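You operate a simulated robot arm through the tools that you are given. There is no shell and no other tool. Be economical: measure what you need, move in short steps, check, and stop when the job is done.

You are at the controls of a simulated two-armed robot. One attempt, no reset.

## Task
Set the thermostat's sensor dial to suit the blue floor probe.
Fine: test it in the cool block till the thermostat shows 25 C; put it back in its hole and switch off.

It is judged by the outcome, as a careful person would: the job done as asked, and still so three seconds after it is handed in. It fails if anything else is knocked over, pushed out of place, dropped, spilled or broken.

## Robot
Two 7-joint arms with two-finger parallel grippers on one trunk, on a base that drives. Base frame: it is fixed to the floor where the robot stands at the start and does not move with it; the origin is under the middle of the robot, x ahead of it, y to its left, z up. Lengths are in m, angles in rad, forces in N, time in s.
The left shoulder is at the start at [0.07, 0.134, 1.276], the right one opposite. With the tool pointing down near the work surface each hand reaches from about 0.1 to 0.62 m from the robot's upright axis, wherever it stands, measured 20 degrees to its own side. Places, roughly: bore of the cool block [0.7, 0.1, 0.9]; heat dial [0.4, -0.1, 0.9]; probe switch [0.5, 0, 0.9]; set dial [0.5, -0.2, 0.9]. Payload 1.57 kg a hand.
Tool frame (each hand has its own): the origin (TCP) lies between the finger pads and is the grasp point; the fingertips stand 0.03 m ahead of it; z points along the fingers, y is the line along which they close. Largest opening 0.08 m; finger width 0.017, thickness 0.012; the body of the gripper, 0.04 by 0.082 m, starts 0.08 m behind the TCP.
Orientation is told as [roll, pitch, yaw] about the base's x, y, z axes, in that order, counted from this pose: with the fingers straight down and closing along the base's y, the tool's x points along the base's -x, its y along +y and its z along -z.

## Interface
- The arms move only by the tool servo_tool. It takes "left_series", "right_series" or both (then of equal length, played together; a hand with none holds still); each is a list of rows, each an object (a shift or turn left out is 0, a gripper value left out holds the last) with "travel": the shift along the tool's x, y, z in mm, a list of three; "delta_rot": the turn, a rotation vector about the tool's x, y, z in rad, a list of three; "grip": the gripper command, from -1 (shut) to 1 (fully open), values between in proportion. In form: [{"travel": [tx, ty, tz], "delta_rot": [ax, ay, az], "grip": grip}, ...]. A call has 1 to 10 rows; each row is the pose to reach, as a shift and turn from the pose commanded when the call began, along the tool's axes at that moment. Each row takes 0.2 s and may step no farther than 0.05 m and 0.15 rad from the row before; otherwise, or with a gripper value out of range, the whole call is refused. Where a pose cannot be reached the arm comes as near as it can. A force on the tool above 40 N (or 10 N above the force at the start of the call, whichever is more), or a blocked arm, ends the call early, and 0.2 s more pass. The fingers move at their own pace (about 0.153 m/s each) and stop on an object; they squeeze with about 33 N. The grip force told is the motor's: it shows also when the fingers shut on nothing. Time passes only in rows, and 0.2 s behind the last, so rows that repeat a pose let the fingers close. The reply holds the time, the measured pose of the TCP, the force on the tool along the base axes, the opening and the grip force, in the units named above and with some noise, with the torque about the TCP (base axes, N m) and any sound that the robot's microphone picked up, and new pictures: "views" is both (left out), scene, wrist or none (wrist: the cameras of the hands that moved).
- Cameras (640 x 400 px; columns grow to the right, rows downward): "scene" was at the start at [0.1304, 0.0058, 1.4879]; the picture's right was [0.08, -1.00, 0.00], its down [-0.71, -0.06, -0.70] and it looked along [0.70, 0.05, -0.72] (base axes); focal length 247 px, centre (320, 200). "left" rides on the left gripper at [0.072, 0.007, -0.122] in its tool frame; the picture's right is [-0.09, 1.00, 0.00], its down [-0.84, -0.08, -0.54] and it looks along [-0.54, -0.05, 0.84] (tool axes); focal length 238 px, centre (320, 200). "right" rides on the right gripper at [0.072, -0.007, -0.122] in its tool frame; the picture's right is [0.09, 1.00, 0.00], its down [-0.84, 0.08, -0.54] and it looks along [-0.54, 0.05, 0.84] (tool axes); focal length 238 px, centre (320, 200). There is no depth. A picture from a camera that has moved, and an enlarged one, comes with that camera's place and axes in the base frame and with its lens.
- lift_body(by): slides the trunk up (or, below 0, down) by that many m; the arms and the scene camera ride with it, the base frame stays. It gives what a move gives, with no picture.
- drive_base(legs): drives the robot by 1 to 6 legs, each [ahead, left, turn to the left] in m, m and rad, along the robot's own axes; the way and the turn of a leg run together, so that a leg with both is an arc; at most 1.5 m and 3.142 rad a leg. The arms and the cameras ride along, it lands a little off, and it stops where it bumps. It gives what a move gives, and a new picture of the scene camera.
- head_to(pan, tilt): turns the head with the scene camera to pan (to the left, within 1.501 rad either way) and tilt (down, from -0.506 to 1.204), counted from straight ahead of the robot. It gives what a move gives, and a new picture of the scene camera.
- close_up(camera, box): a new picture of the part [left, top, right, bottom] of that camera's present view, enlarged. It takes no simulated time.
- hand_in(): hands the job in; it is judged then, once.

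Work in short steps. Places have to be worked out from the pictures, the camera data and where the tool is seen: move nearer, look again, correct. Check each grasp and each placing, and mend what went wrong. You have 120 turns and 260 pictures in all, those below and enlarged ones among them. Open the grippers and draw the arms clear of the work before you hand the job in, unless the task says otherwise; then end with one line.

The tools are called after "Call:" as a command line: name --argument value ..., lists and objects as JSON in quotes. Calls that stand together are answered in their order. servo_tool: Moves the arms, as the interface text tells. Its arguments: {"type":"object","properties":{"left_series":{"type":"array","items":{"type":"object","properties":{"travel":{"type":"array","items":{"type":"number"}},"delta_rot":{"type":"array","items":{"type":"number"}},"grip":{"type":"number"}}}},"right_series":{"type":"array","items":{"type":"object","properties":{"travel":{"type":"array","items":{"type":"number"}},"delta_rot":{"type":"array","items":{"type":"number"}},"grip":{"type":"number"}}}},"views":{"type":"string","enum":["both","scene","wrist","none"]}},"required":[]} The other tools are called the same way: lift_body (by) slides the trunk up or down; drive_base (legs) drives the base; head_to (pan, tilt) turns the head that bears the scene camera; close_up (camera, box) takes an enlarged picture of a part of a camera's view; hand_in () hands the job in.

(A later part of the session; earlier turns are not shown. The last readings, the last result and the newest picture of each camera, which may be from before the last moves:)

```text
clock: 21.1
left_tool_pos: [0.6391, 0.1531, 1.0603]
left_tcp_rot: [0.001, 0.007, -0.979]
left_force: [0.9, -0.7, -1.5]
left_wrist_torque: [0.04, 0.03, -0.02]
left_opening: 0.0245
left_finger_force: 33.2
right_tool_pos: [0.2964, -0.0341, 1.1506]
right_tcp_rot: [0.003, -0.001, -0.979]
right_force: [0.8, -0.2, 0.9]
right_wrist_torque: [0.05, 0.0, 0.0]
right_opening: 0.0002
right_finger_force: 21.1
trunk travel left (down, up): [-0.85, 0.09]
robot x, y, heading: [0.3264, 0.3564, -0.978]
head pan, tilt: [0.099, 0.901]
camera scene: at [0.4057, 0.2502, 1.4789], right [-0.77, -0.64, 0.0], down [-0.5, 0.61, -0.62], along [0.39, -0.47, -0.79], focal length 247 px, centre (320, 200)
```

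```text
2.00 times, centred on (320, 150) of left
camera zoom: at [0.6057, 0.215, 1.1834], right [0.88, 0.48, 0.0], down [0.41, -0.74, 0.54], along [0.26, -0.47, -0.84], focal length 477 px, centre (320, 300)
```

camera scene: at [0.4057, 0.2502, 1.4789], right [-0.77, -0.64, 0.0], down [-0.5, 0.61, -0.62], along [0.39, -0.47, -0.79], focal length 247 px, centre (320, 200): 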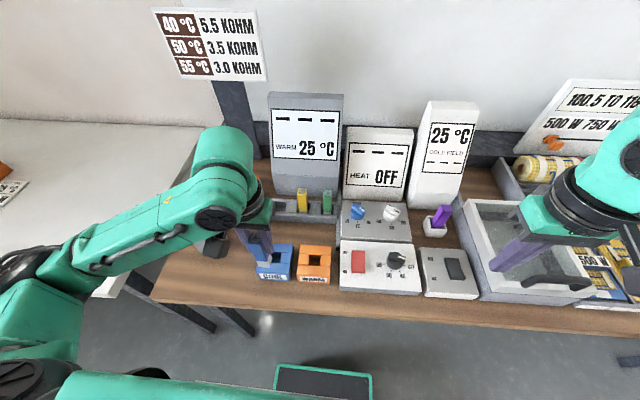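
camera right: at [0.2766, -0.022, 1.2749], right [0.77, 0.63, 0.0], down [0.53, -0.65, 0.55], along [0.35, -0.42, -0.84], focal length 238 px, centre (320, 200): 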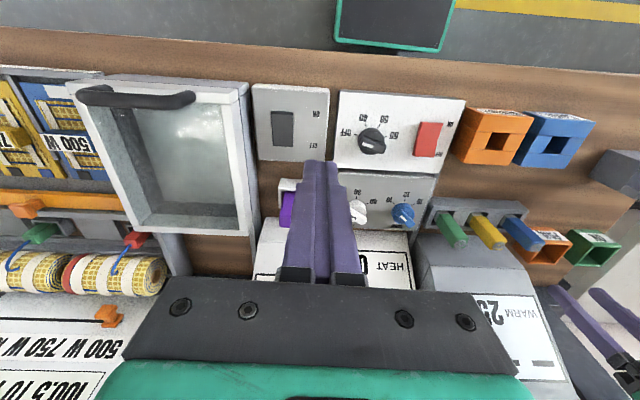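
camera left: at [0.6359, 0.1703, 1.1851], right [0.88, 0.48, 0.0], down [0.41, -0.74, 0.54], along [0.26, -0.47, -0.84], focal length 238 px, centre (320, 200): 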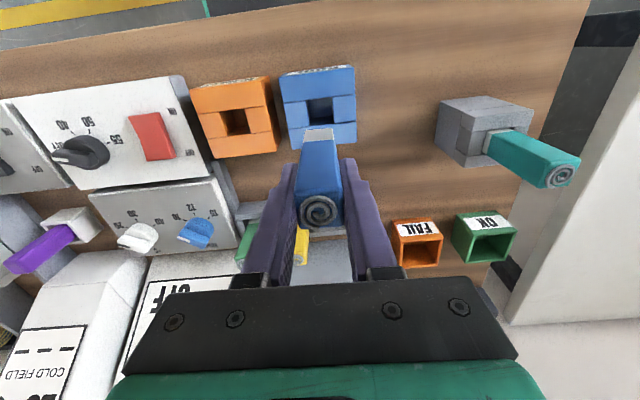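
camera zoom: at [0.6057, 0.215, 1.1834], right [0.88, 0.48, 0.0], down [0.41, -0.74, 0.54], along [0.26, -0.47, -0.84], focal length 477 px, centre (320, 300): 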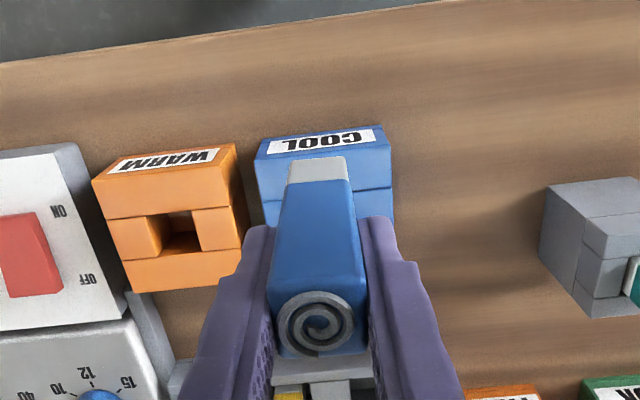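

Triangulated from the two unobstructed views, the bore centre is at base (0.667, 0.1155), top z≈0.896; the probe tip hangs ~0.08 m below the TCP. Moving over it and partly down.

Call:
servo_tool --left_series '[{"travel": [-25, 1, 0]}, {"travel": [-46, 2, 10]}, {"travel": [-46, 2, 40]}, {"travel": [-46, 2, 55]}, {"travel": [-46, 2, 55]}]' --views "both"

Call:
close_up --camera "scene" --box '[240, 190, 340, 290]'

Call:
close_up --camera "left" --box '[220, 80, 420, 230]'

```text
clock: 22.3
left_tool_pos: [0.6636, 0.1205, 1.007]
left_tcp_rot: [0.001, 0.001, -0.975]
left_force: [0.2, 0.0, -1.0]
left_wrist_torque: [-0.01, 0.0, -0.01]
left_opening: 0.0245
left_finger_force: 32.5
right_tool_pos: [0.2937, -0.0291, 1.1529]
right_tcp_rot: [0.005, -0.006, -0.977]
right_force: [-0.1, -0.1, 0.6]
right_wrist_torque: [0.01, -0.02, -0.02]
right_opening: 0.0
right_finger_force: 21.4
trunk travel left (down, up): [-0.85, 0.09]
robot x, y, heading: [0.3247, 0.3577, -0.979]
head pan, tilt: [0.099, 0.901]
camera scene: at [0.4015, 0.2561, 1.4797], right [-0.77, -0.64, 0.0], down [-0.5, 0.6, -0.62], along [0.4, -0.48, -0.78], focal length 247 px, centre (320, 200)
camera left: at [0.6299, 0.1827, 1.1294], right [0.88, 0.48, 0.0], down [0.41, -0.74, 0.54], along [0.26, -0.47, -0.84], focal length 238 px, centre (320, 200)
```

scene: 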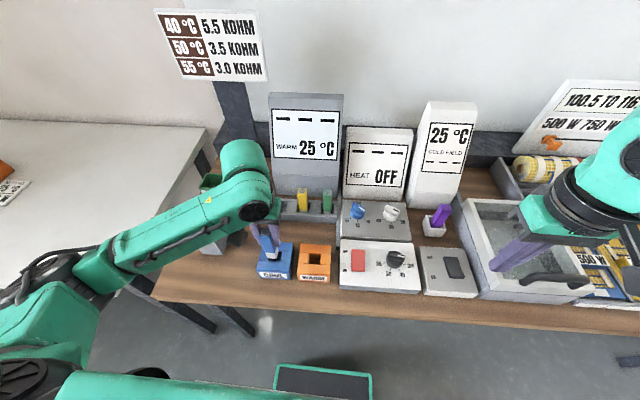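
left: 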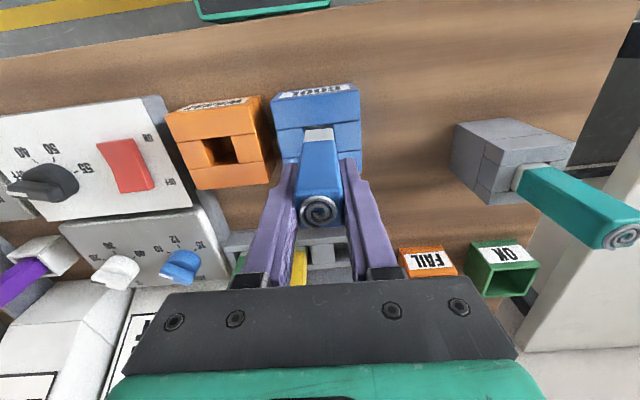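

```text
4.00 times, centred on (290, 240) of scene
camera zoom: at [0.4015, 0.2561, 1.4797], right [-0.77, -0.64, 0.0], down [-0.5, 0.6, -0.62], along [0.4, -0.48, -0.78], focal length 989 px, centre (440, 40)
```

zoom: 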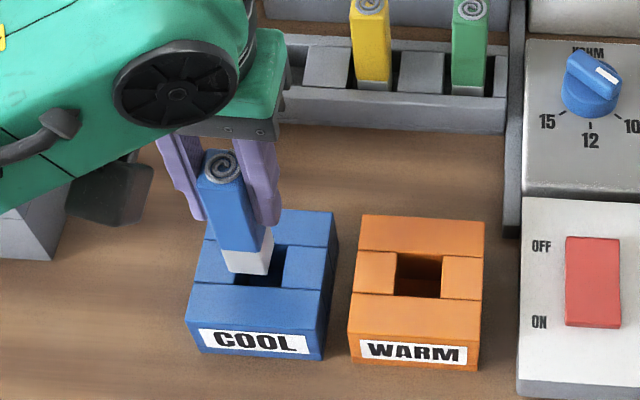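

```text
2.67 times, centred on (320, 155) of left
camera zoom: at [0.6299, 0.1827, 1.1294], right [0.88, 0.48, 0.0], down [0.41, -0.74, 0.54], along [0.26, -0.47, -0.84], focal length 636 px, centre (320, 320)
```

zoom: 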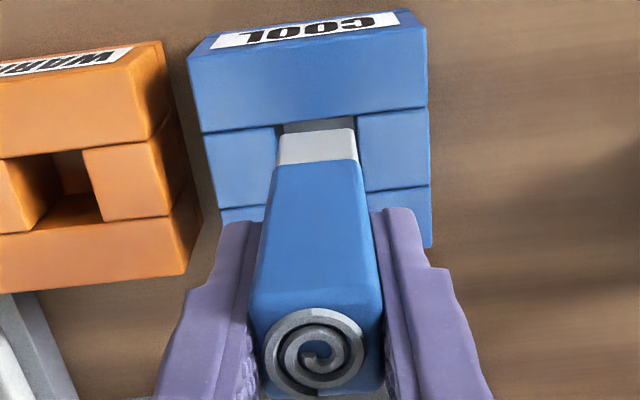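

Laterally aligned; it needs ~7 mm more forward. Shift and descend to just above the bore.

Call:
servo_tool --left_series '[{"travel": [-7, 0, 5]}, {"travel": [-7, 0, 20]}, {"travel": [-7, 0, 20]}]' --views "none"

Call:
close_up --camera "scene" --box '[240, 200, 320, 290]'

Call:
close_up --camera "left" --box '[240, 90, 400, 220]'

```text
clock: 23.1
left_tool_pos: [0.668, 0.1159, 0.9877]
left_tcp_rot: [0.001, 0.003, -0.975]
left_force: [-0.5, 0.1, -1.6]
left_wrist_torque: [0.0, -0.02, 0.0]
left_opening: 0.0246
left_finger_force: 33.0
right_tool_pos: [0.2928, -0.0286, 1.154]
right_tcp_rot: [0.003, -0.009, -0.977]
right_force: [-0.2, 1.0, 0.1]
right_wrist_torque: [-0.01, 0.04, 0.02]
right_opening: 0.0003
right_finger_force: 21.8
trunk travel left (down, up): [-0.85, 0.09]
robot x, y, heading: [0.327, 0.3604, -0.981]
head pan, tilt: [0.099, 0.901]
```

```text
4.44 times, centred on (280, 245) of scene
camera zoom: at [0.4006, 0.2579, 1.4799], right [-0.77, -0.64, 0.0], down [-0.5, 0.6, -0.62], along [0.4, -0.48, -0.78], focal length 1099 px, centre (498, 0)
```

zoom: 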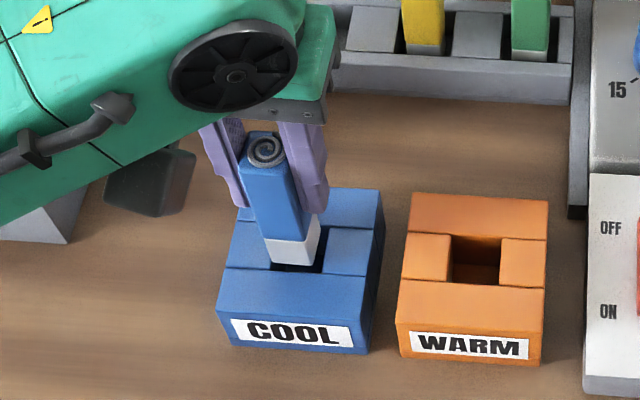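

```text
3.08 times, centred on (320, 155) of left
camera zoom: at [0.6329, 0.1787, 1.1102], right [0.88, 0.48, 0.0], down [0.41, -0.74, 0.54], along [0.26, -0.47, -0.84], focal length 733 px, centre (320, 338)
```

zoom: 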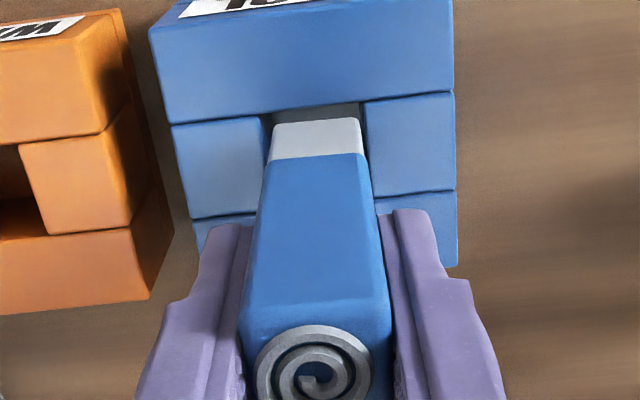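

Both views agree: aligned laterally, ~3 mm more forward needed. Then lowering slowly into the bore.

Call:
servo_tool --left_series '[{"travel": [-3.5, 0, 2]}, {"travel": [-3.5, 0, 8]}, {"travel": [-3.5, 0, 14]}, {"travel": [-3.5, 0, 20]}, {"travel": [-3.5, 0, 26]}]' --views "none"

Call:
close_up --camera "scene" --box '[240, 200, 320, 290]'

Call:
close_up --camera "left" --box '[240, 90, 400, 220]'

```text
clock: 24.2
left_tool_pos: [0.6695, 0.1137, 0.9703]
left_tcp_rot: [-0.003, -0.009, -0.979]
left_force: [-4.9, 6.2, 20.4]
left_wrist_torque: [0.31, 0.17, 0.01]
left_opening: 0.0247
left_finger_force: 32.7
right_tool_pos: [0.2899, -0.0261, 1.1529]
right_tcp_rot: [0.002, -0.011, -0.977]
right_force: [0.3, 0.1, 0.0]
right_wrist_torque: [-0.02, 0.02, 0.03]
right_opening: 0.0
right_finger_force: 21.2
trunk travel left (down, up): [-0.85, 0.09]
robot x, y, heading: [0.3288, 0.3598, -0.982]
head pan, tilt: [0.099, 0.901]
stopped in row 5 (left hand): the force on the tool passed its limit at 46 N (the readings are from after the stop); the commanded pose is now the measured one
```

```text
4.44 times, centred on (280, 245) of scene
camera zoom: at [0.398, 0.2604, 1.4799], right [-0.77, -0.64, 0.0], down [-0.5, 0.6, -0.62], along [0.4, -0.48, -0.78], focal length 1099 px, centre (498, 0)
```

zoom: 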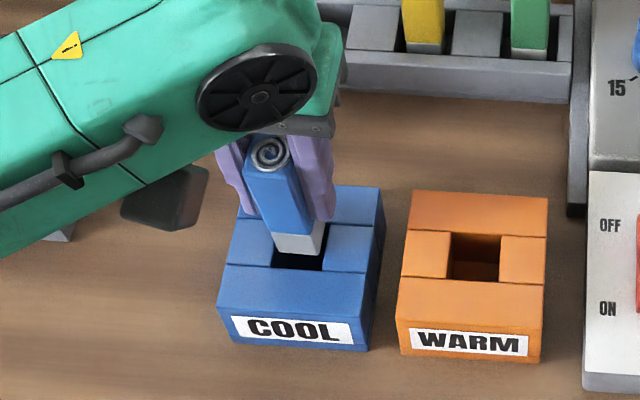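

```text
3.08 times, centred on (320, 155) of left
camera zoom: at [0.6331, 0.1773, 1.0923], right [0.88, 0.48, 0.0], down [0.4, -0.73, 0.55], along [0.26, -0.48, -0.84], focal length 733 px, centre (320, 338)
```

zoom: 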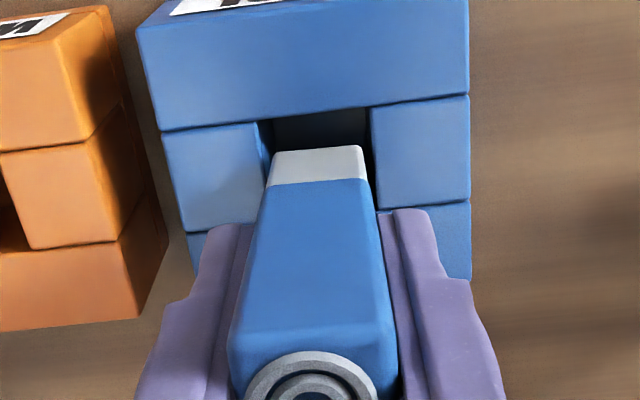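

It touched the far rim (gap of ~9 mm at the near side). Raising a little and moving back 4.5 mm, then re-viewing.

Call:
servo_tool --left_series '[{"travel": [0, 0, -8]}, {"travel": [4.5, 0, -8]}, {"travel": [4.5, 0, -5]}]' --views "none"

Call:
close_up --camera "scene" --box '[240, 200, 320, 290]'

Call:
close_up --camera "left" --box '[240, 90, 400, 220]'

```text
clock: 25.0
left_tool_pos: [0.6683, 0.1178, 0.9728]
left_tcp_rot: [-0.002, -0.004, -0.977]
left_force: [-0.4, 0.2, -1.4]
left_wrist_torque: [0.0, -0.01, 0.02]
left_opening: 0.0246
left_finger_force: 33.0
right_tool_pos: [0.2927, -0.029, 1.1522]
right_tcp_rot: [0.003, -0.006, -0.979]
right_force: [-0.6, 0.3, 0.3]
right_wrist_torque: [0.01, -0.01, -0.01]
right_opening: 0.0001
right_finger_force: 21.4
trunk travel left (down, up): [-0.85, 0.09]
robot x, y, heading: [0.3241, 0.3578, -0.979]
head pan, tilt: [0.099, 0.901]
```

```text
4.44 times, centred on (280, 245) of scene
camera zoom: at [0.4008, 0.2574, 1.4798], right [-0.77, -0.64, 0.0], down [-0.5, 0.6, -0.62], along [0.4, -0.48, -0.78], focal length 1099 px, centre (498, 0)
```

zoom: 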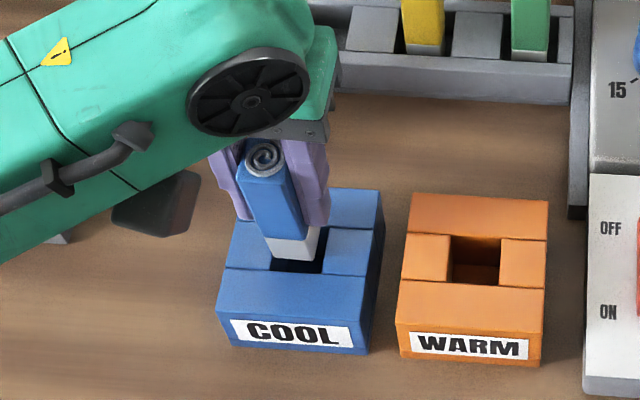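

```text
3.08 times, centred on (320, 155) of left
camera zoom: at [0.6335, 0.1794, 1.0951], right [0.88, 0.48, 0.0], down [0.4, -0.74, 0.55], along [0.26, -0.48, -0.84], focal length 733 px, centre (320, 338)
```

zoom: 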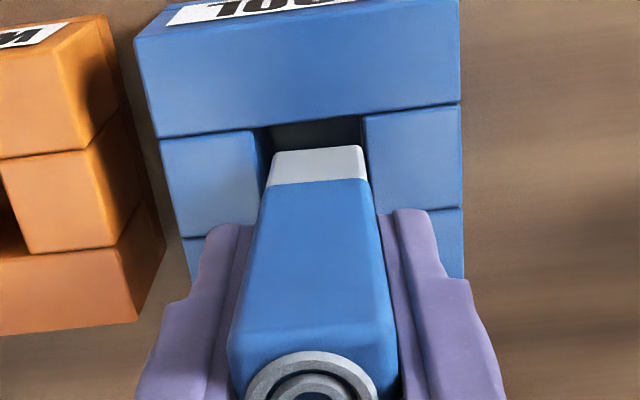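

Estimating the rim offsets: shift ~2 mm back and ~1.2 mm right, then descend in small steps.

Call:
servo_tool --left_series '[{"travel": [2, -1.2, 0]}, {"travel": [2, -1.2, 4]}, {"travel": [2, -1.2, 8]}, {"travel": [2, -1.2, 12]}]' --views "none"

Call:
close_up --camera "scene" --box '[240, 200, 320, 290]'

Call:
close_up --camera "left" --box '[240, 90, 400, 220]'

```text
clock: 25.9
left_tool_pos: [0.6657, 0.1154, 0.9704]
left_tcp_rot: [-0.003, -0.024, -0.978]
left_force: [-5.7, 8.3, 26.3]
left_wrist_torque: [0.31, 0.0, -0.02]
left_opening: 0.0246
left_finger_force: 32.7
right_tool_pos: [0.2889, -0.0257, 1.1531]
right_tcp_rot: [0.004, -0.009, -0.977]
right_force: [0.4, 0.1, 0.7]
right_wrist_torque: [0.0, -0.01, 0.01]
right_opening: 0.0001
right_finger_force: 21.3
trunk travel left (down, up): [-0.85, 0.09]
robot x, y, heading: [0.3233, 0.3567, -0.978]
head pan, tilt: [0.099, 0.901]
stopped in row 4 (left hand): the force on the tool passed its limit at 44 N (the readings are from after the stop); the commanded pose is now the measured one
```

```text
4.44 times, centred on (280, 245) of scene
camera zoom: at [0.3974, 0.2612, 1.4804], right [-0.77, -0.64, 0.0], down [-0.5, 0.6, -0.62], along [0.4, -0.48, -0.78], focal length 1099 px, centre (498, 0)
```

zoom: 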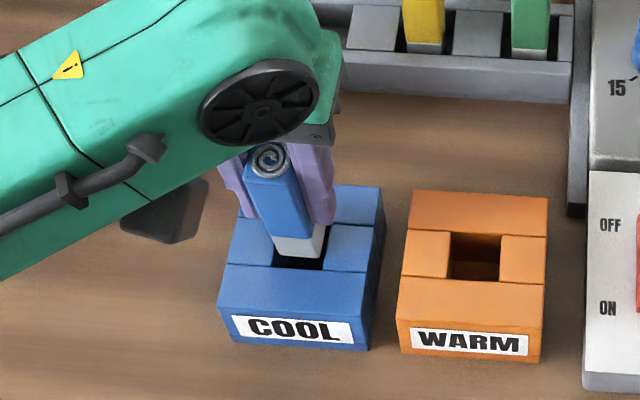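

```text
3.08 times, centred on (320, 155) of left
camera zoom: at [0.6301, 0.1807, 1.0908], right [0.88, 0.48, 0.0], down [0.4, -0.72, 0.56], along [0.27, -0.49, -0.83], focal length 733 px, centre (320, 338)
```

zoom: 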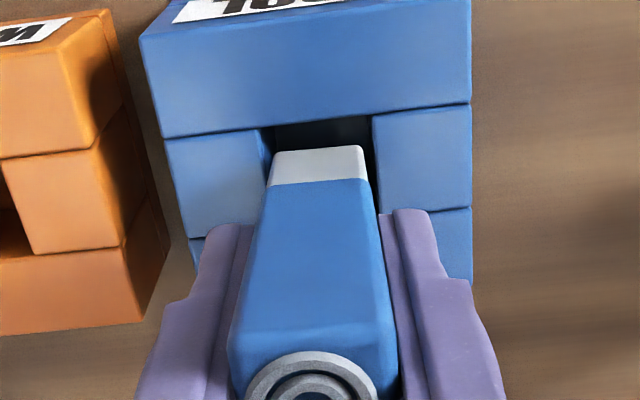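

The contact is still on the far rim; near gap ≈4.5 mm and the hand has flexed -0.024 in pitch. Raise, restore the pitch (this brings the tip back ~1.7 mm) and move back 1.5 mm more.

Call:
servo_tool --left_series '[{"travel": [0, 0, -6]}, {"travel": [1.5, 0.5, -6], "delta_rot": [0, 0.024, 0]}, {"travel": [1.5, 0.5, -6], "delta_rot": [0, 0.024, 0]}]' --views "none"

Call:
close_up --camera "left" --box '[240, 90, 400, 220]'

```text
clock: 26.7
left_tool_pos: [0.6678, 0.116, 0.9723]
left_tcp_rot: [-0.003, 0.009, -0.975]
left_force: [0.0, -0.2, -1.5]
left_wrist_torque: [-0.01, -0.02, -0.02]
left_opening: 0.0244
left_finger_force: 32.6
right_tool_pos: [0.2927, -0.0287, 1.1523]
right_tcp_rot: [0.005, -0.008, -0.977]
right_force: [0.3, 0.2, -0.2]
right_wrist_torque: [0.02, -0.03, -0.01]
right_opening: 0.0002
right_finger_force: 21.5
trunk travel left (down, up): [-0.85, 0.09]
robot x, y, heading: [0.3252, 0.3546, -0.976]
head pan, tilt: [0.099, 0.901]
```

```text
3.08 times, centred on (320, 155) of left
camera zoom: at [0.6335, 0.1781, 1.0953], right [0.88, 0.48, 0.0], down [0.41, -0.74, 0.53], along [0.26, -0.47, -0.84], focal length 733 px, centre (320, 338)
```

zoom: 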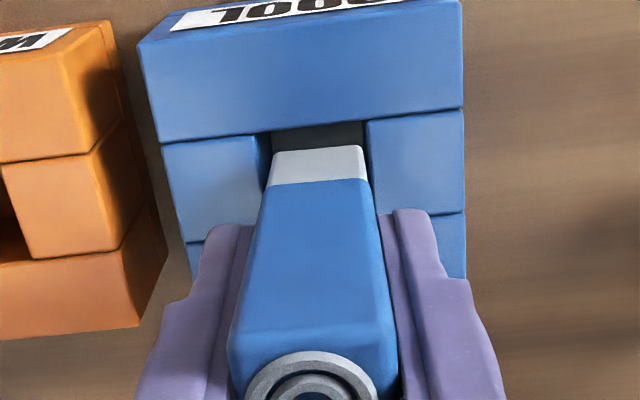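

Gap at the near rim is ~4 mm versus the ideal ~1.8, so back 2 mm more and lower.

Call:
servo_tool --left_series '[{"travel": [2.2, 0, 0], "delta_rot": [0, -0.006, 0]}, {"travel": [2.2, 0, 4], "delta_rot": [0, -0.006, 0]}, {"travel": [2.2, 0, 8], "delta_rot": [0, -0.006, 0]}, {"travel": [2.2, 0, 12], "delta_rot": [0, -0.006, 0]}]' --views "none"

Call:
close_up --camera "left" --box '[240, 90, 400, 220]'

Call:
close_up --camera "scene" --box '[240, 200, 320, 290]'

```text
clock: 27.7
left_tool_pos: [0.6667, 0.1173, 0.9614]
left_tcp_rot: [-0.002, 0.002, -0.977]
left_force: [0.4, 0.3, -0.5]
left_wrist_torque: [-0.01, -0.03, 0.01]
left_opening: 0.0244
left_finger_force: 32.9
right_tool_pos: [0.2933, -0.0281, 1.1538]
right_tcp_rot: [0.003, -0.007, -0.976]
right_force: [0.3, 0.1, 0.7]
right_wrist_torque: [0.02, 0.02, -0.02]
right_opening: 0.0002
right_finger_force: 20.9
trunk travel left (down, up): [-0.85, 0.09]
robot x, y, heading: [0.3228, 0.3545, -0.976]
head pan, tilt: [0.099, 0.901]
```

```text
3.08 times, centred on (320, 155) of left
camera zoom: at [0.6325, 0.1804, 1.0832], right [0.88, 0.48, 0.0], down [0.41, -0.74, 0.54], along [0.26, -0.48, -0.84], focal length 733 px, centre (320, 338)
```

zoom: 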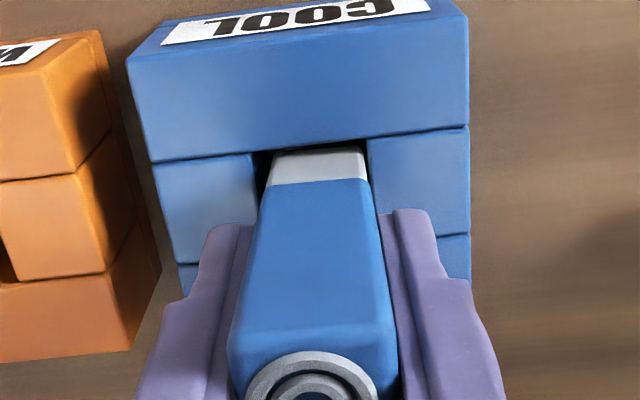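

```text
4.44 times, centred on (280, 245) of scene
camera zoom: at [0.4008, 0.2578, 1.4798], right [-0.77, -0.64, 0.0], down [-0.5, 0.6, -0.62], along [0.4, -0.48, -0.78], focal length 1099 px, centre (498, 0)
```

zoom: 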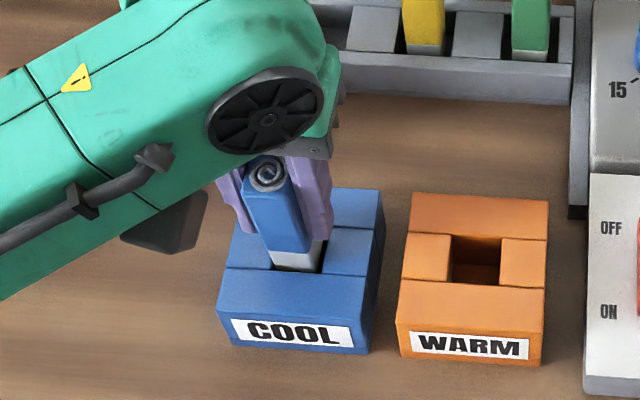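

It's entering freely with no force. Continuing down.

Call:
servo_tool --left_series '[{"travel": [0, -0.5, 6]}, {"travel": [0, -0.5, 12]}, {"travel": [0, -0.5, 18]}, {"travel": [0, -0.5, 24]}]' --views "wrist"

Call:
close_up --camera "scene" --box '[240, 80, 480, 300]'

```text
clock: 28.7
left_tool_pos: [0.6655, 0.1176, 0.9347]
left_tcp_rot: [-0.002, 0.003, -0.977]
left_force: [-0.3, 0.6, -1.9]
left_wrist_torque: [0.07, 0.04, -0.02]
left_opening: 0.0248
left_finger_force: 32.8
right_tool_pos: [0.2937, -0.0286, 1.1531]
right_tcp_rot: [0.004, -0.006, -0.978]
right_force: [-0.9, 0.4, 0.2]
right_wrist_torque: [-0.02, 0.04, 0.01]
right_opening: 0.0
right_finger_force: 21.2
trunk travel left (down, up): [-0.85, 0.09]
robot x, y, heading: [0.3267, 0.3533, -0.974]
head pan, tilt: [0.099, 0.901]
camera left: at [0.6318, 0.1793, 1.0583], right [0.88, 0.48, 0.0], down [0.41, -0.74, 0.54], along [0.26, -0.47, -0.84], focal length 238 px, centre (320, 200)
```

left: 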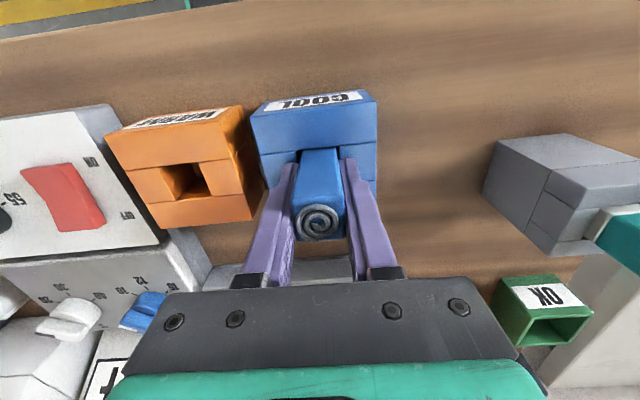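

```text
1.82 times, centred on (360, 190) of scene
camera zoom: at [0.4009, 0.2576, 1.4798], right [-0.77, -0.64, 0.0], down [-0.5, 0.6, -0.62], along [0.4, -0.48, -0.78], focal length 449 px, centre (247, 218)
```

zoom: 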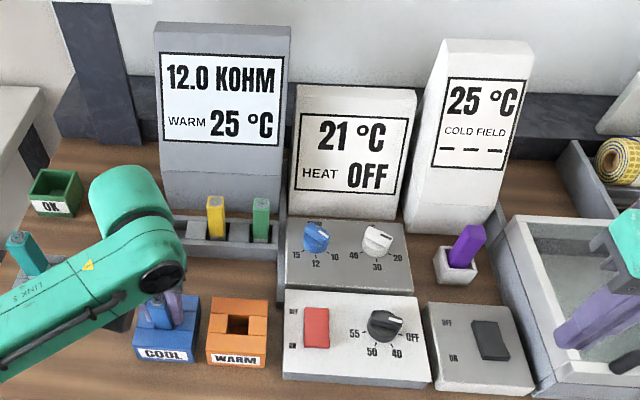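

Reading: the blue probe is 12.0 KOHM, and with the sensor dial at 10 the thermostat shows 21 °C. So the dial must go to 12. Keeping hold of the probe with the left, I bring the right hand over the blue dial to inspect.

Call:
servo_tool --right_series '[{"travel": [-20, 40, 0], "grip": 1}, {"travel": [-45, 80, 0]}, {"travel": [-75, 115, 0]}, {"travel": [-110, 145, 10]}, {"travel": [-145, 165, 30]}, {"travel": [-180, 175, 55]}, {"travel": [-205, 178, 75]}]' --views "both"

Call:
close_up --camera "right" --box '[200, 80, 440, 230]'

Call:
close_up --camera "scene" --box '[320, 180, 420, 260]'

```text
clock: 30.3
left_tool_pos: [0.6653, 0.1166, 0.9344]
left_tcp_rot: [-0.001, 0.004, -0.976]
left_force: [-1.1, 1.5, -1.0]
left_wrist_torque: [0.08, 0.08, 0.03]
left_opening: 0.0244
left_finger_force: 32.9
right_tool_pos: [0.5552, -0.1015, 1.0799]
right_tcp_rot: [0.003, -0.009, -0.975]
right_force: [-0.1, -0.2, 0.9]
right_wrist_torque: [-0.01, -0.02, 0.01]
right_opening: 0.08
right_finger_force: 0.0
trunk travel left (down, up): [-0.85, 0.09]
robot x, y, heading: [0.3225, 0.361, -0.976]
head pan, tilt: [0.099, 0.901]
camera scene: at [0.4013, 0.2576, 1.4798], right [-0.77, -0.64, 0.0], down [-0.5, 0.6, -0.62], along [0.4, -0.48, -0.78], focal length 247 px, centre (320, 200)
camera right: at [0.5084, -0.0454, 1.2014], right [0.77, 0.63, 0.0], down [0.53, -0.65, 0.55], along [0.35, -0.42, -0.84], focal length 238 px, centre (320, 200)
```

scene: 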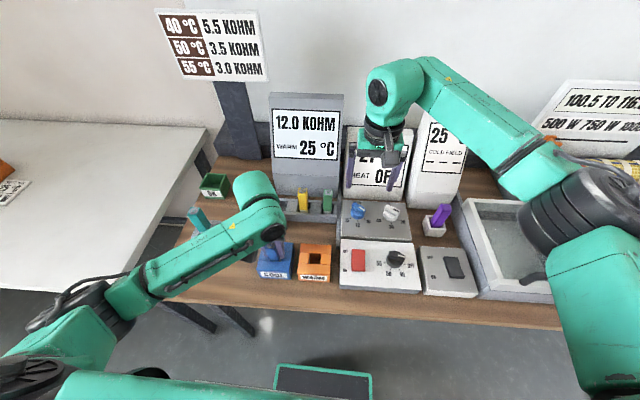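
right: 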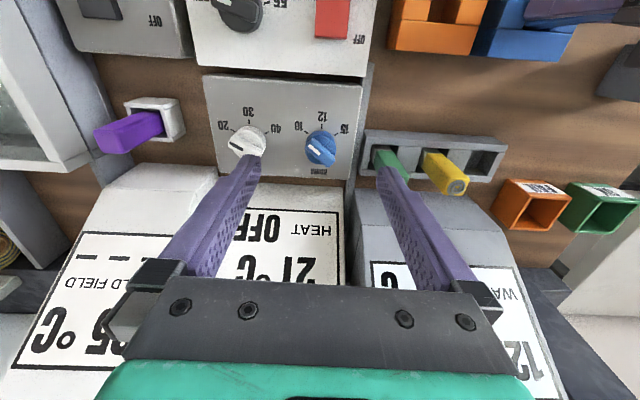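

```text
2.67 times, centred on (320, 155) of right
camera zoom: at [0.5084, -0.0454, 1.2014], right [0.77, 0.63, 0.0], down [0.53, -0.65, 0.55], along [0.35, -0.42, -0.84], focal length 636 px, centre (320, 320)
```

zoom: 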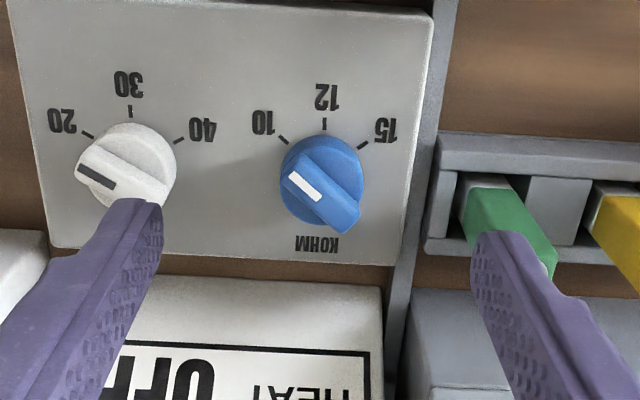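

```text
5.00 times, centred on (370, 220) of scene
camera zoom: at [0.4013, 0.2576, 1.4798], right [-0.77, -0.64, 0.0], down [-0.5, 0.6, -0.62], along [0.4, -0.48, -0.78], focal length 1236 px, centre (70, 100)
```

zoom: 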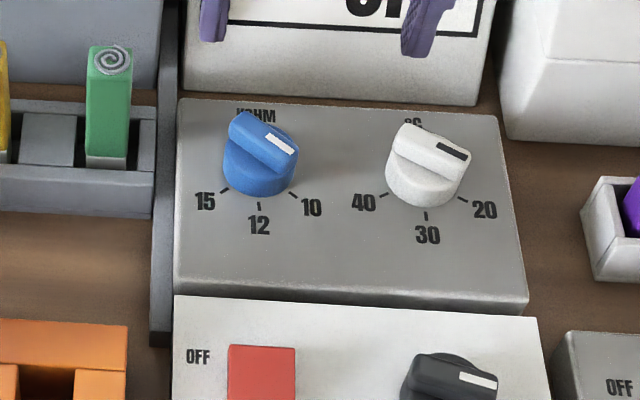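

Blue pointer is at 10, and the tick spacing is ~47°. The dial's ridge centre is at base (0.582, -0.133, 0.915) from both cameras. I move over it and rotate the hand to match the ridge.

Call:
servo_tool --right_series '[{"travel": [-10, 1, 10], "delta_rot": [0, 0, -0.14], "grip": 0.3}, {"travel": [-20, 2, 25], "delta_rot": [0, 0, -0.28]}, {"travel": [-30, 4, 40], "delta_rot": [0, 0, -0.42]}, {"travel": [-41.5, 5, 55], "delta_rot": [0, 0, -0.56]}, {"travel": [-41.5, 5, 70], "delta_rot": [0, 0, -0.7]}, {"travel": [-41.5, 5, 85], "delta_rot": [0, 0, -0.82]}, {"travel": [-41.5, 5, 85], "delta_rot": [0, 0, -0.82]}]' --views "both"

Call:
close_up --camera "right" --box '[200, 80, 440, 230]'

Call:
close_up --camera "scene" --box '[320, 140, 420, 260]'

```text
clock: 31.9
left_tool_pos: [0.6645, 0.1171, 0.9364]
left_tcp_rot: [0.0, -0.001, -0.976]
left_force: [0.1, -0.5, -1.0]
left_wrist_torque: [0.03, -0.02, -0.04]
left_opening: 0.0247
left_finger_force: 32.5
right_tool_pos: [0.5418, -0.1259, 1.0344]
right_tcp_rot: [-0.067, -0.051, -0.435]
right_force: [-0.6, 0.4, 0.2]
right_wrist_torque: [0.01, 0.01, 0.03]
right_opening: 0.052
right_finger_force: 0.0
right hand out of reach, approached as far as the arm can: row 4, 5, 6, 7
trunk travel left (down, up): [-0.85, 0.09]
robot x, y, heading: [0.3242, 0.3557, -0.976]
head pan, tilt: [0.099, 0.901]
camera scene: at [0.3967, 0.2577, 1.48], right [-0.77, -0.64, 0.0], down [-0.5, 0.6, -0.62], along [0.4, -0.48, -0.78], focal length 247 px, centre (320, 200)
camera right: at [0.4702, -0.0921, 1.1528], right [0.34, 0.94, -0.07], down [0.78, -0.24, 0.58], along [0.53, -0.25, -0.81], focal length 238 px, centre (320, 200)
```

scene: 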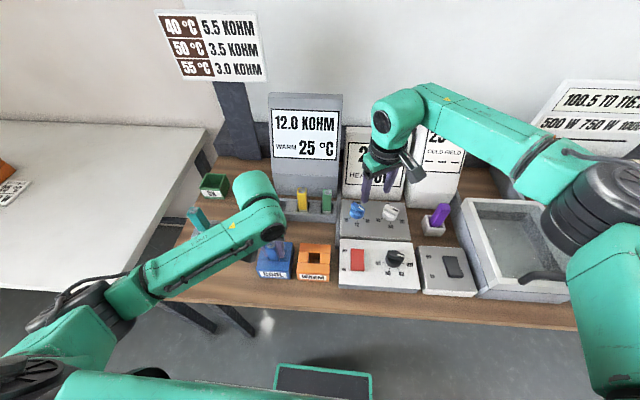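
right: 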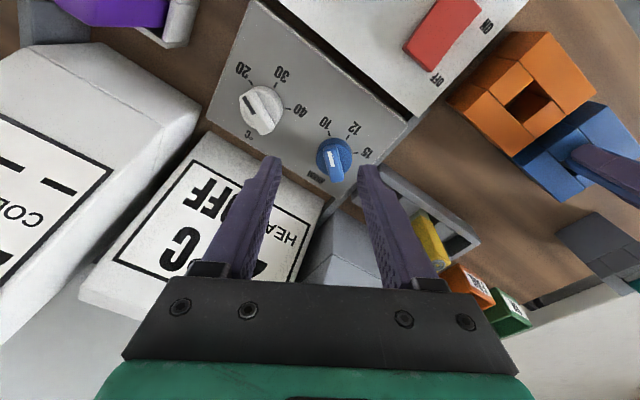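

```text
2.67 times, centred on (320, 155) of right
camera zoom: at [0.4702, -0.0921, 1.1528], right [0.34, 0.94, -0.07], down [0.78, -0.24, 0.58], along [0.53, -0.25, -0.81], focal length 636 px, centre (320, 320)
```

zoom: 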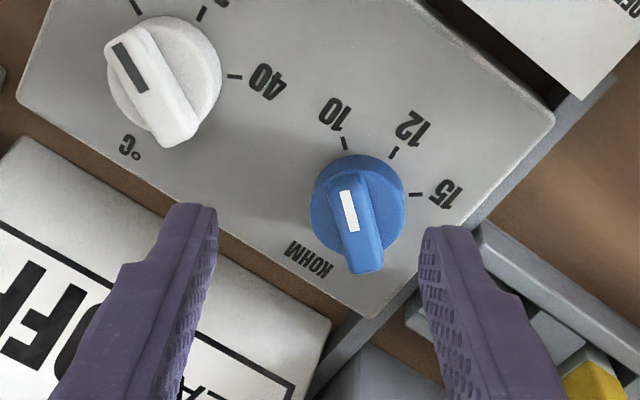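

```text
3.33 times, centred on (370, 200) of scene
camera zoom: at [0.3967, 0.2577, 1.48], right [-0.77, -0.64, 0.0], down [-0.5, 0.6, -0.62], along [0.4, -0.48, -0.78], focal length 824 px, centre (153, 200)
```

zoom: 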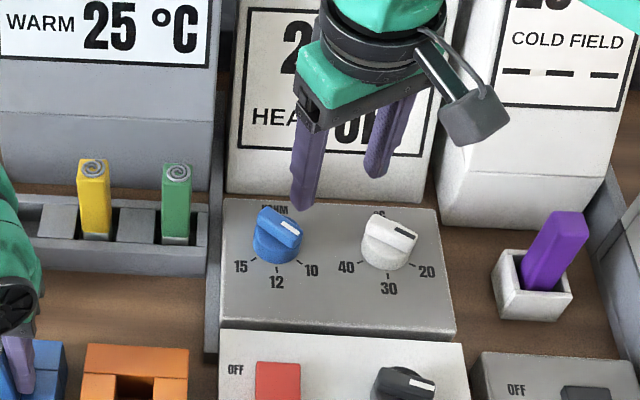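

The right arm can't attain that yaw from here. I'll retract the right hand, release the probe in the bore, lift the left hand, and drive closer/left for the dial work.

Call:
servo_tool --right_series '[{"travel": [10, 0, -30]}, {"travel": [20, 0, -60], "delta_rot": [0, 0, 0.14]}, {"travel": [40, 0, -90], "delta_rot": [0, 0, 0.28]}, {"travel": [70, 0, -100], "delta_rot": [0, 0, 0.42]}, {"travel": [100, 0, -100], "delta_rot": [0, 0, 0.54]}, {"travel": [140, -20, -100], "delta_rot": [0, 0, 0.54]}, {"travel": [170, -50, -100], "delta_rot": [0, 0, 0.54]}]' --left_series '[{"travel": [0, 0, 0], "grip": -0.4}, {"travel": [0, 0, 0], "grip": 0.2}, {"travel": [0, 0, 0]}, {"travel": [0, 0, -30]}, {"travel": [0, 0, -70]}, {"travel": [0, 0, -110]}, {"travel": [0, 0, -150]}]' --views "both"

```text
clock: 33.5
left_tool_pos: [0.6638, 0.1195, 1.0872]
left_tcp_rot: [0.001, 0.0, -0.977]
left_force: [-0.1, -0.1, 0.1]
left_wrist_torque: [0.01, -0.02, -0.01]
left_opening: 0.0481
left_finger_force: 0.1
right_tool_pos: [0.3663, -0.0919, 1.1297]
right_tcp_rot: [-0.033, -0.078, -0.976]
right_force: [0.0, 0.0, 0.4]
right_wrist_torque: [0.01, -0.01, 0.02]
right_opening: 0.0521
right_finger_force: 0.1
trunk travel left (down, up): [-0.85, 0.09]
robot x, y, heading: [0.3233, 0.3581, -0.974]
head pan, tilt: [0.099, 0.901]
camera scene: at [0.3973, 0.2577, 1.48], right [-0.77, -0.64, 0.0], down [-0.5, 0.6, -0.62], along [0.4, -0.48, -0.78], focal length 247 px, centre (320, 200)
camera right: at [0.3171, -0.0265, 1.2456], right [0.77, 0.63, -0.04], down [0.52, -0.6, 0.6], along [0.36, -0.49, -0.8], focal length 238 px, centre (320, 200)
camera left: at [0.6299, 0.182, 1.2103], right [0.88, 0.48, 0.0], down [0.4, -0.74, 0.54], along [0.26, -0.47, -0.84], focal length 238 px, centre (320, 200)
```

scene: 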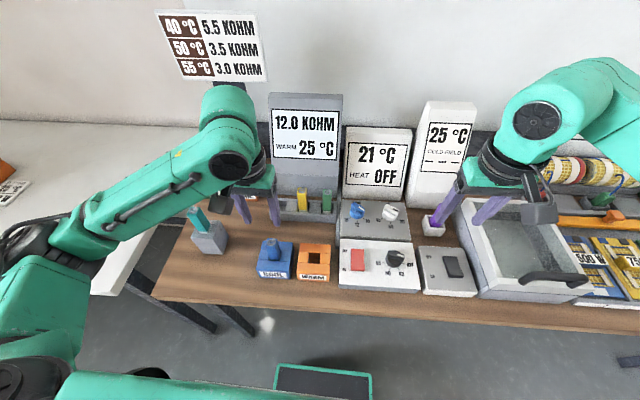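
right: 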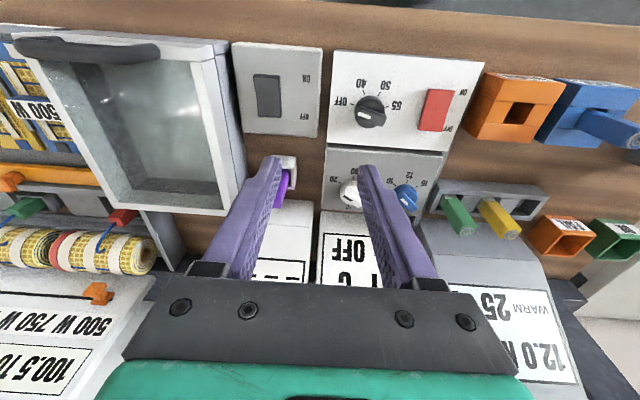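
left: 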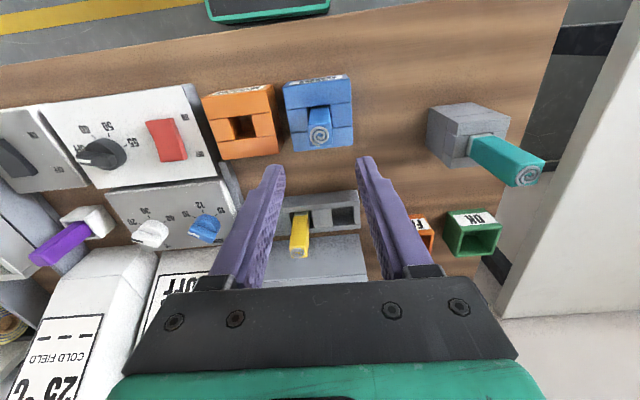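

The probe stands in the cool block and the reading holds (12.0 KOHM, 21 °C). Level the right hand, raise the left, and drive forward 0.07 and left 0.10.

Call:
servo_tool --right_series '[{"travel": [0, 0, -10], "delta_rot": [-0.033, 0.078, 0]}, {"travel": [0, 0, -10], "delta_rot": [-0.033, 0.078, 0]}]' --left_series '[{"travel": [20, 0, -30]}, {"travel": [40, 0, -50]}]' --views "none"

Call:
drive_base --legs '[[0.07, 0.1, 0]]'

Call:
close_up --camera "right" --box '[0, 0, 640, 400]'

```text
clock: 34.1
left_tool_pos: [0.6425, 0.152, 1.1372]
left_tcp_rot: [-0.001, 0.002, -0.976]
left_force: [-0.4, -1.5, 0.3]
left_wrist_torque: [-0.03, -0.01, 0.01]
left_opening: 0.048
left_finger_force: 0.0
right_tool_pos: [0.3677, -0.092, 1.1404]
right_tcp_rot: [0.0, 0.0, -0.978]
right_force: [-1.4, 1.0, -0.2]
right_wrist_torque: [0.0, -0.04, 0.0]
right_opening: 0.0521
right_finger_force: 0.1
trunk travel left (down, up): [-0.85, 0.09]
robot x, y, heading: [0.3222, 0.3595, -0.979]
head pan, tilt: [0.099, 0.901]
```

```text
clock: 35.4
left_tool_pos: [0.7641, 0.1499, 1.138]
left_tcp_rot: [0.001, 0.0, -0.974]
left_force: [0.1, 0.2, -1.1]
left_wrist_torque: [-0.02, 0.01, 0.02]
left_opening: 0.048
left_finger_force: 0.1
right_tool_pos: [0.488, -0.0932, 1.1396]
right_tcp_rot: [0.003, -0.001, -0.976]
right_force: [-0.6, 0.4, 0.9]
right_wrist_torque: [-0.04, 0.02, -0.01]
right_opening: 0.0521
right_finger_force: 0.0
trunk travel left (down, up): [-0.85, 0.09]
robot x, y, heading: [0.4479, 0.3569, -0.974]
head pan, tilt: [0.099, 0.901]
camera scene: at [0.5194, 0.2567, 1.48], right [-0.77, -0.64, 0.0], down [-0.5, 0.6, -0.62], along [0.4, -0.48, -0.78], focal length 247 px, centre (320, 200)
```

scene: 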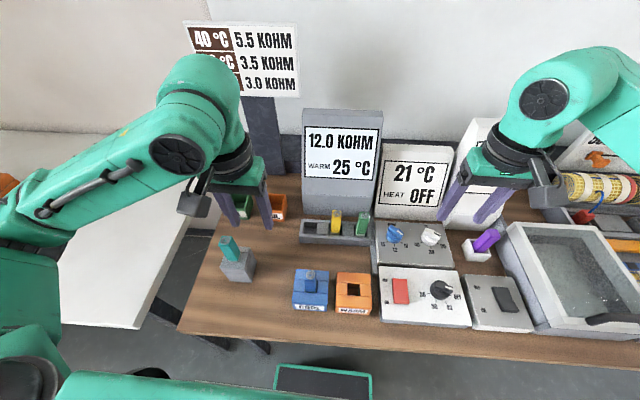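

```text
1.00 times, centred on (320, 200) of right (not enlarged: the box is as wide or as high as the picture)
camera zoom: at [0.4422, -0.0371, 1.2614], right [0.77, 0.63, 0.0], down [0.53, -0.65, 0.54], along [0.34, -0.42, -0.84], focal length 238 px, centre (320, 200)
```

zoom: 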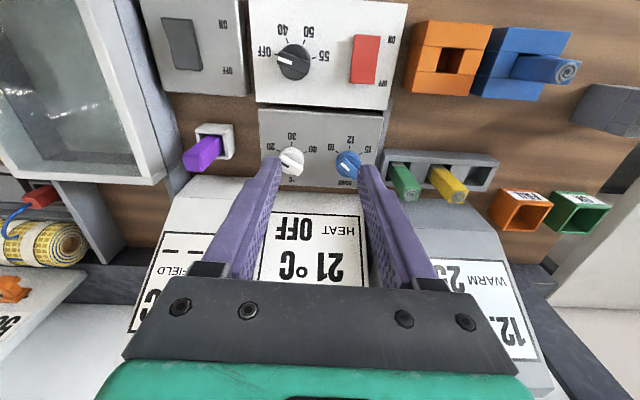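

Now the dial is well within reach at about (-86, +56) mm from the right TCP. Moving over it with the hand turned to match the ridge.

Call:
servo_tool --right_series '[{"travel": [-15, 10, 10], "delta_rot": [0, 0, -0.14]}, {"travel": [-35, 20, 25], "delta_rot": [0, 0, -0.28]}, {"travel": [-55, 32, 45], "delta_rot": [0, 0, -0.42]}, {"travel": [-72, 45, 70], "delta_rot": [0, 0, -0.56]}, {"travel": [-84, 54, 95], "delta_rot": [0, 0, -0.7]}, {"travel": [-86, 56, 125], "delta_rot": [0, 0, -0.82]}, {"travel": [-86, 56, 125], "delta_rot": [0, 0, -0.82]}]' --views "both"

Call:
close_up --camera "right" --box '[200, 80, 440, 230]'

Call:
close_up --camera "scene" --box '[350, 160, 470, 280]'

```text
clock: 37.0
left_tool_pos: [0.7675, 0.1508, 1.1371]
left_tcp_rot: [-0.003, 0.002, -0.976]
left_force: [-0.1, -0.3, 0.4]
left_wrist_torque: [-0.03, 0.01, 0.01]
left_opening: 0.0482
left_finger_force: 0.0
right_tool_pos: [0.5396, -0.0798, 1.0408]
right_tcp_rot: [-0.093, 0.0, -0.265]
right_force: [0.4, 0.0, 0.3]
right_wrist_torque: [-0.05, 0.03, 0.0]
right_opening: 0.0523
right_finger_force: 0.2
right hand out of reach, approached as far as the arm can: row 4, 5, 6, 7
trunk travel left (down, up): [-0.85, 0.09]
robot x, y, heading: [0.4449, 0.3608, -0.977]
head pan, tilt: [0.099, 0.901]
camera scene: at [0.5227, 0.2574, 1.4799], right [-0.77, -0.64, 0.0], down [-0.5, 0.6, -0.62], along [0.4, -0.48, -0.78], focal length 247 px, centre (320, 200)
camera right: at [0.4712, -0.0565, 1.1633], right [0.17, 0.98, -0.09], down [0.84, -0.1, 0.53], along [0.51, -0.17, -0.84], focal length 238 px, centre (320, 200)
```

scene: 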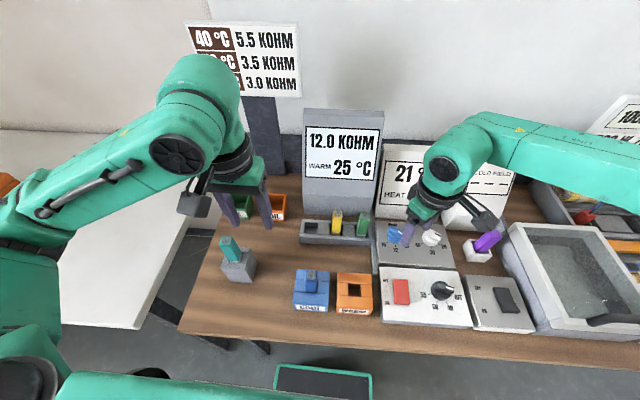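
right: 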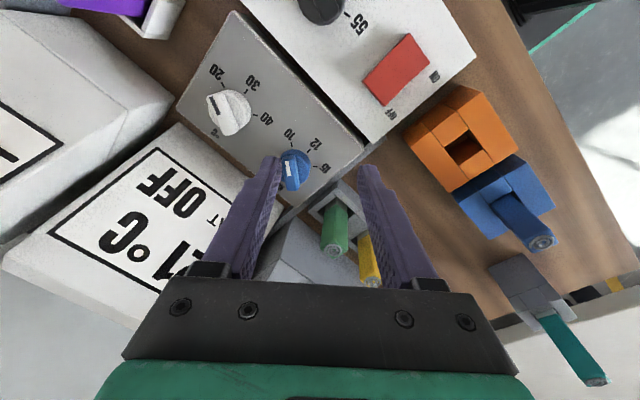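

```text
2.67 times, centred on (320, 155) of right
camera zoom: at [0.4712, -0.0565, 1.1633], right [0.17, 0.98, -0.09], down [0.84, -0.1, 0.53], along [0.51, -0.17, -0.84], focal length 636 px, centre (320, 320)
```

zoom: 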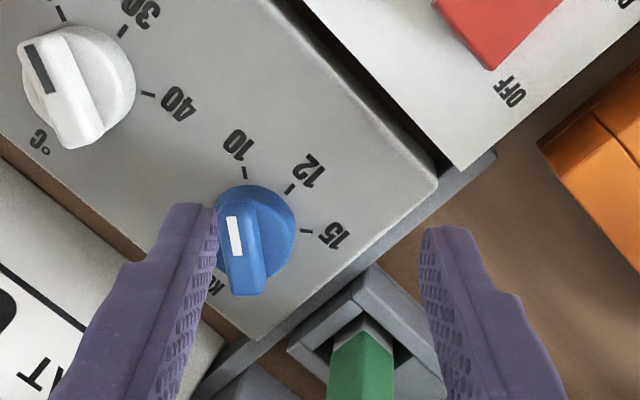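

```text
3.33 times, centred on (410, 220) of scene
camera zoom: at [0.5227, 0.2574, 1.4799], right [-0.77, -0.64, 0.0], down [-0.5, 0.6, -0.62], along [0.4, -0.48, -0.78], focal length 824 px, centre (20, 133)
```

zoom: 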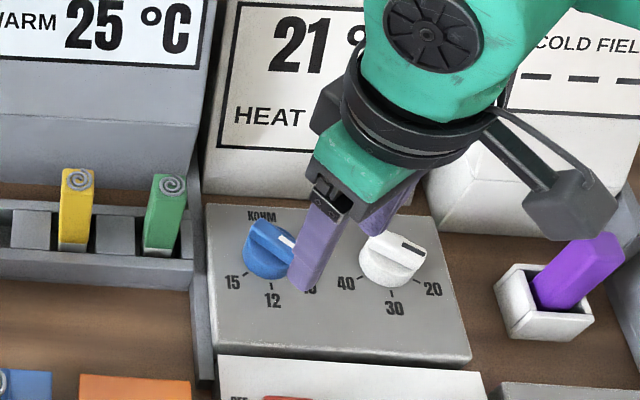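

The arm can't reach the full yaw there; but closing on the ridge from a smaller yaw self-aligns it in the wanted direction. I'll set the yaw offset to ~0.45 rad, level, and centre over the dial.

Call:
servo_tool --right_series '[{"travel": [-15, -10, 0], "delta_rot": [-0.045, 0, 0.13]}, {"travel": [-35, -25, 0], "delta_rot": [-0.093, 0, 0.265]}, {"travel": [-55, -40, 0], "delta_rot": [-0.093, 0, 0.265]}, {"travel": [-55, -40, 0], "delta_rot": [-0.093, 0, 0.265]}]' --views "wrist"

Call:
close_up --camera "right" --box '[200, 80, 440, 230]'

```text
clock: 38.0
left_tool_pos: [0.7672, 0.1505, 1.1382]
left_tcp_rot: [-0.002, 0.001, -0.977]
left_force: [0.6, 0.2, 0.5]
left_wrist_torque: [-0.01, 0.01, 0.02]
left_opening: 0.0481
left_finger_force: 0.0
right_tool_pos: [0.5802, -0.1334, 1.0427]
right_tcp_rot: [0.003, -0.011, -0.533]
right_force: [-0.7, -0.7, -0.5]
right_wrist_torque: [0.0, 0.0, -0.01]
right_opening: 0.0519
right_finger_force: 0.1
trunk travel left (down, up): [-0.85, 0.09]
robot x, y, heading: [0.4467, 0.3579, -0.974]
head pan, tilt: [0.099, 0.901]
camera right: at [0.5131, -0.1027, 1.1649], right [0.43, 0.9, 0.0], down [0.75, -0.36, 0.55], along [0.5, -0.23, -0.83], focal length 238 px, centre (320, 200)
```

right: 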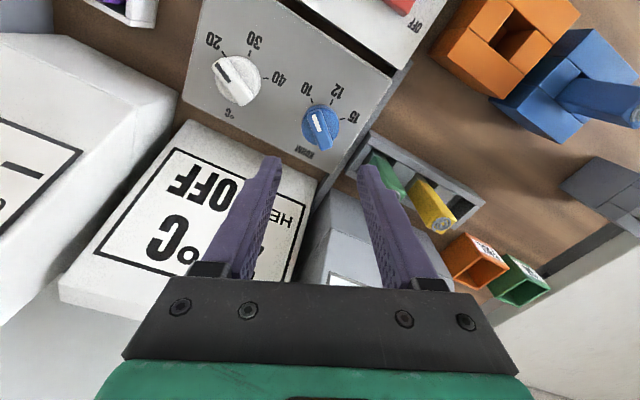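

```text
2.67 times, centred on (320, 155) of right
camera zoom: at [0.5131, -0.1027, 1.1649], right [0.43, 0.9, 0.0], down [0.75, -0.36, 0.55], along [0.5, -0.23, -0.83], focal length 636 px, centre (320, 320)
```

zoom: 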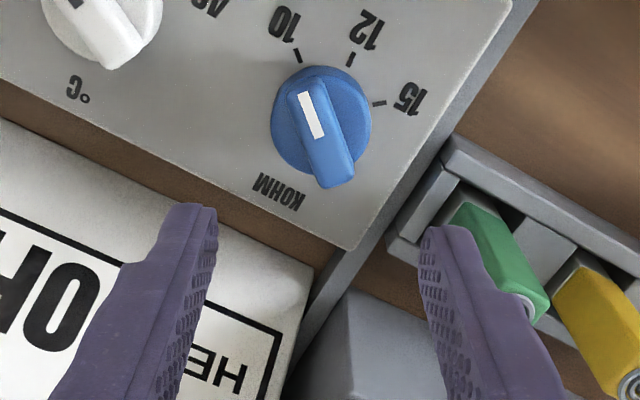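

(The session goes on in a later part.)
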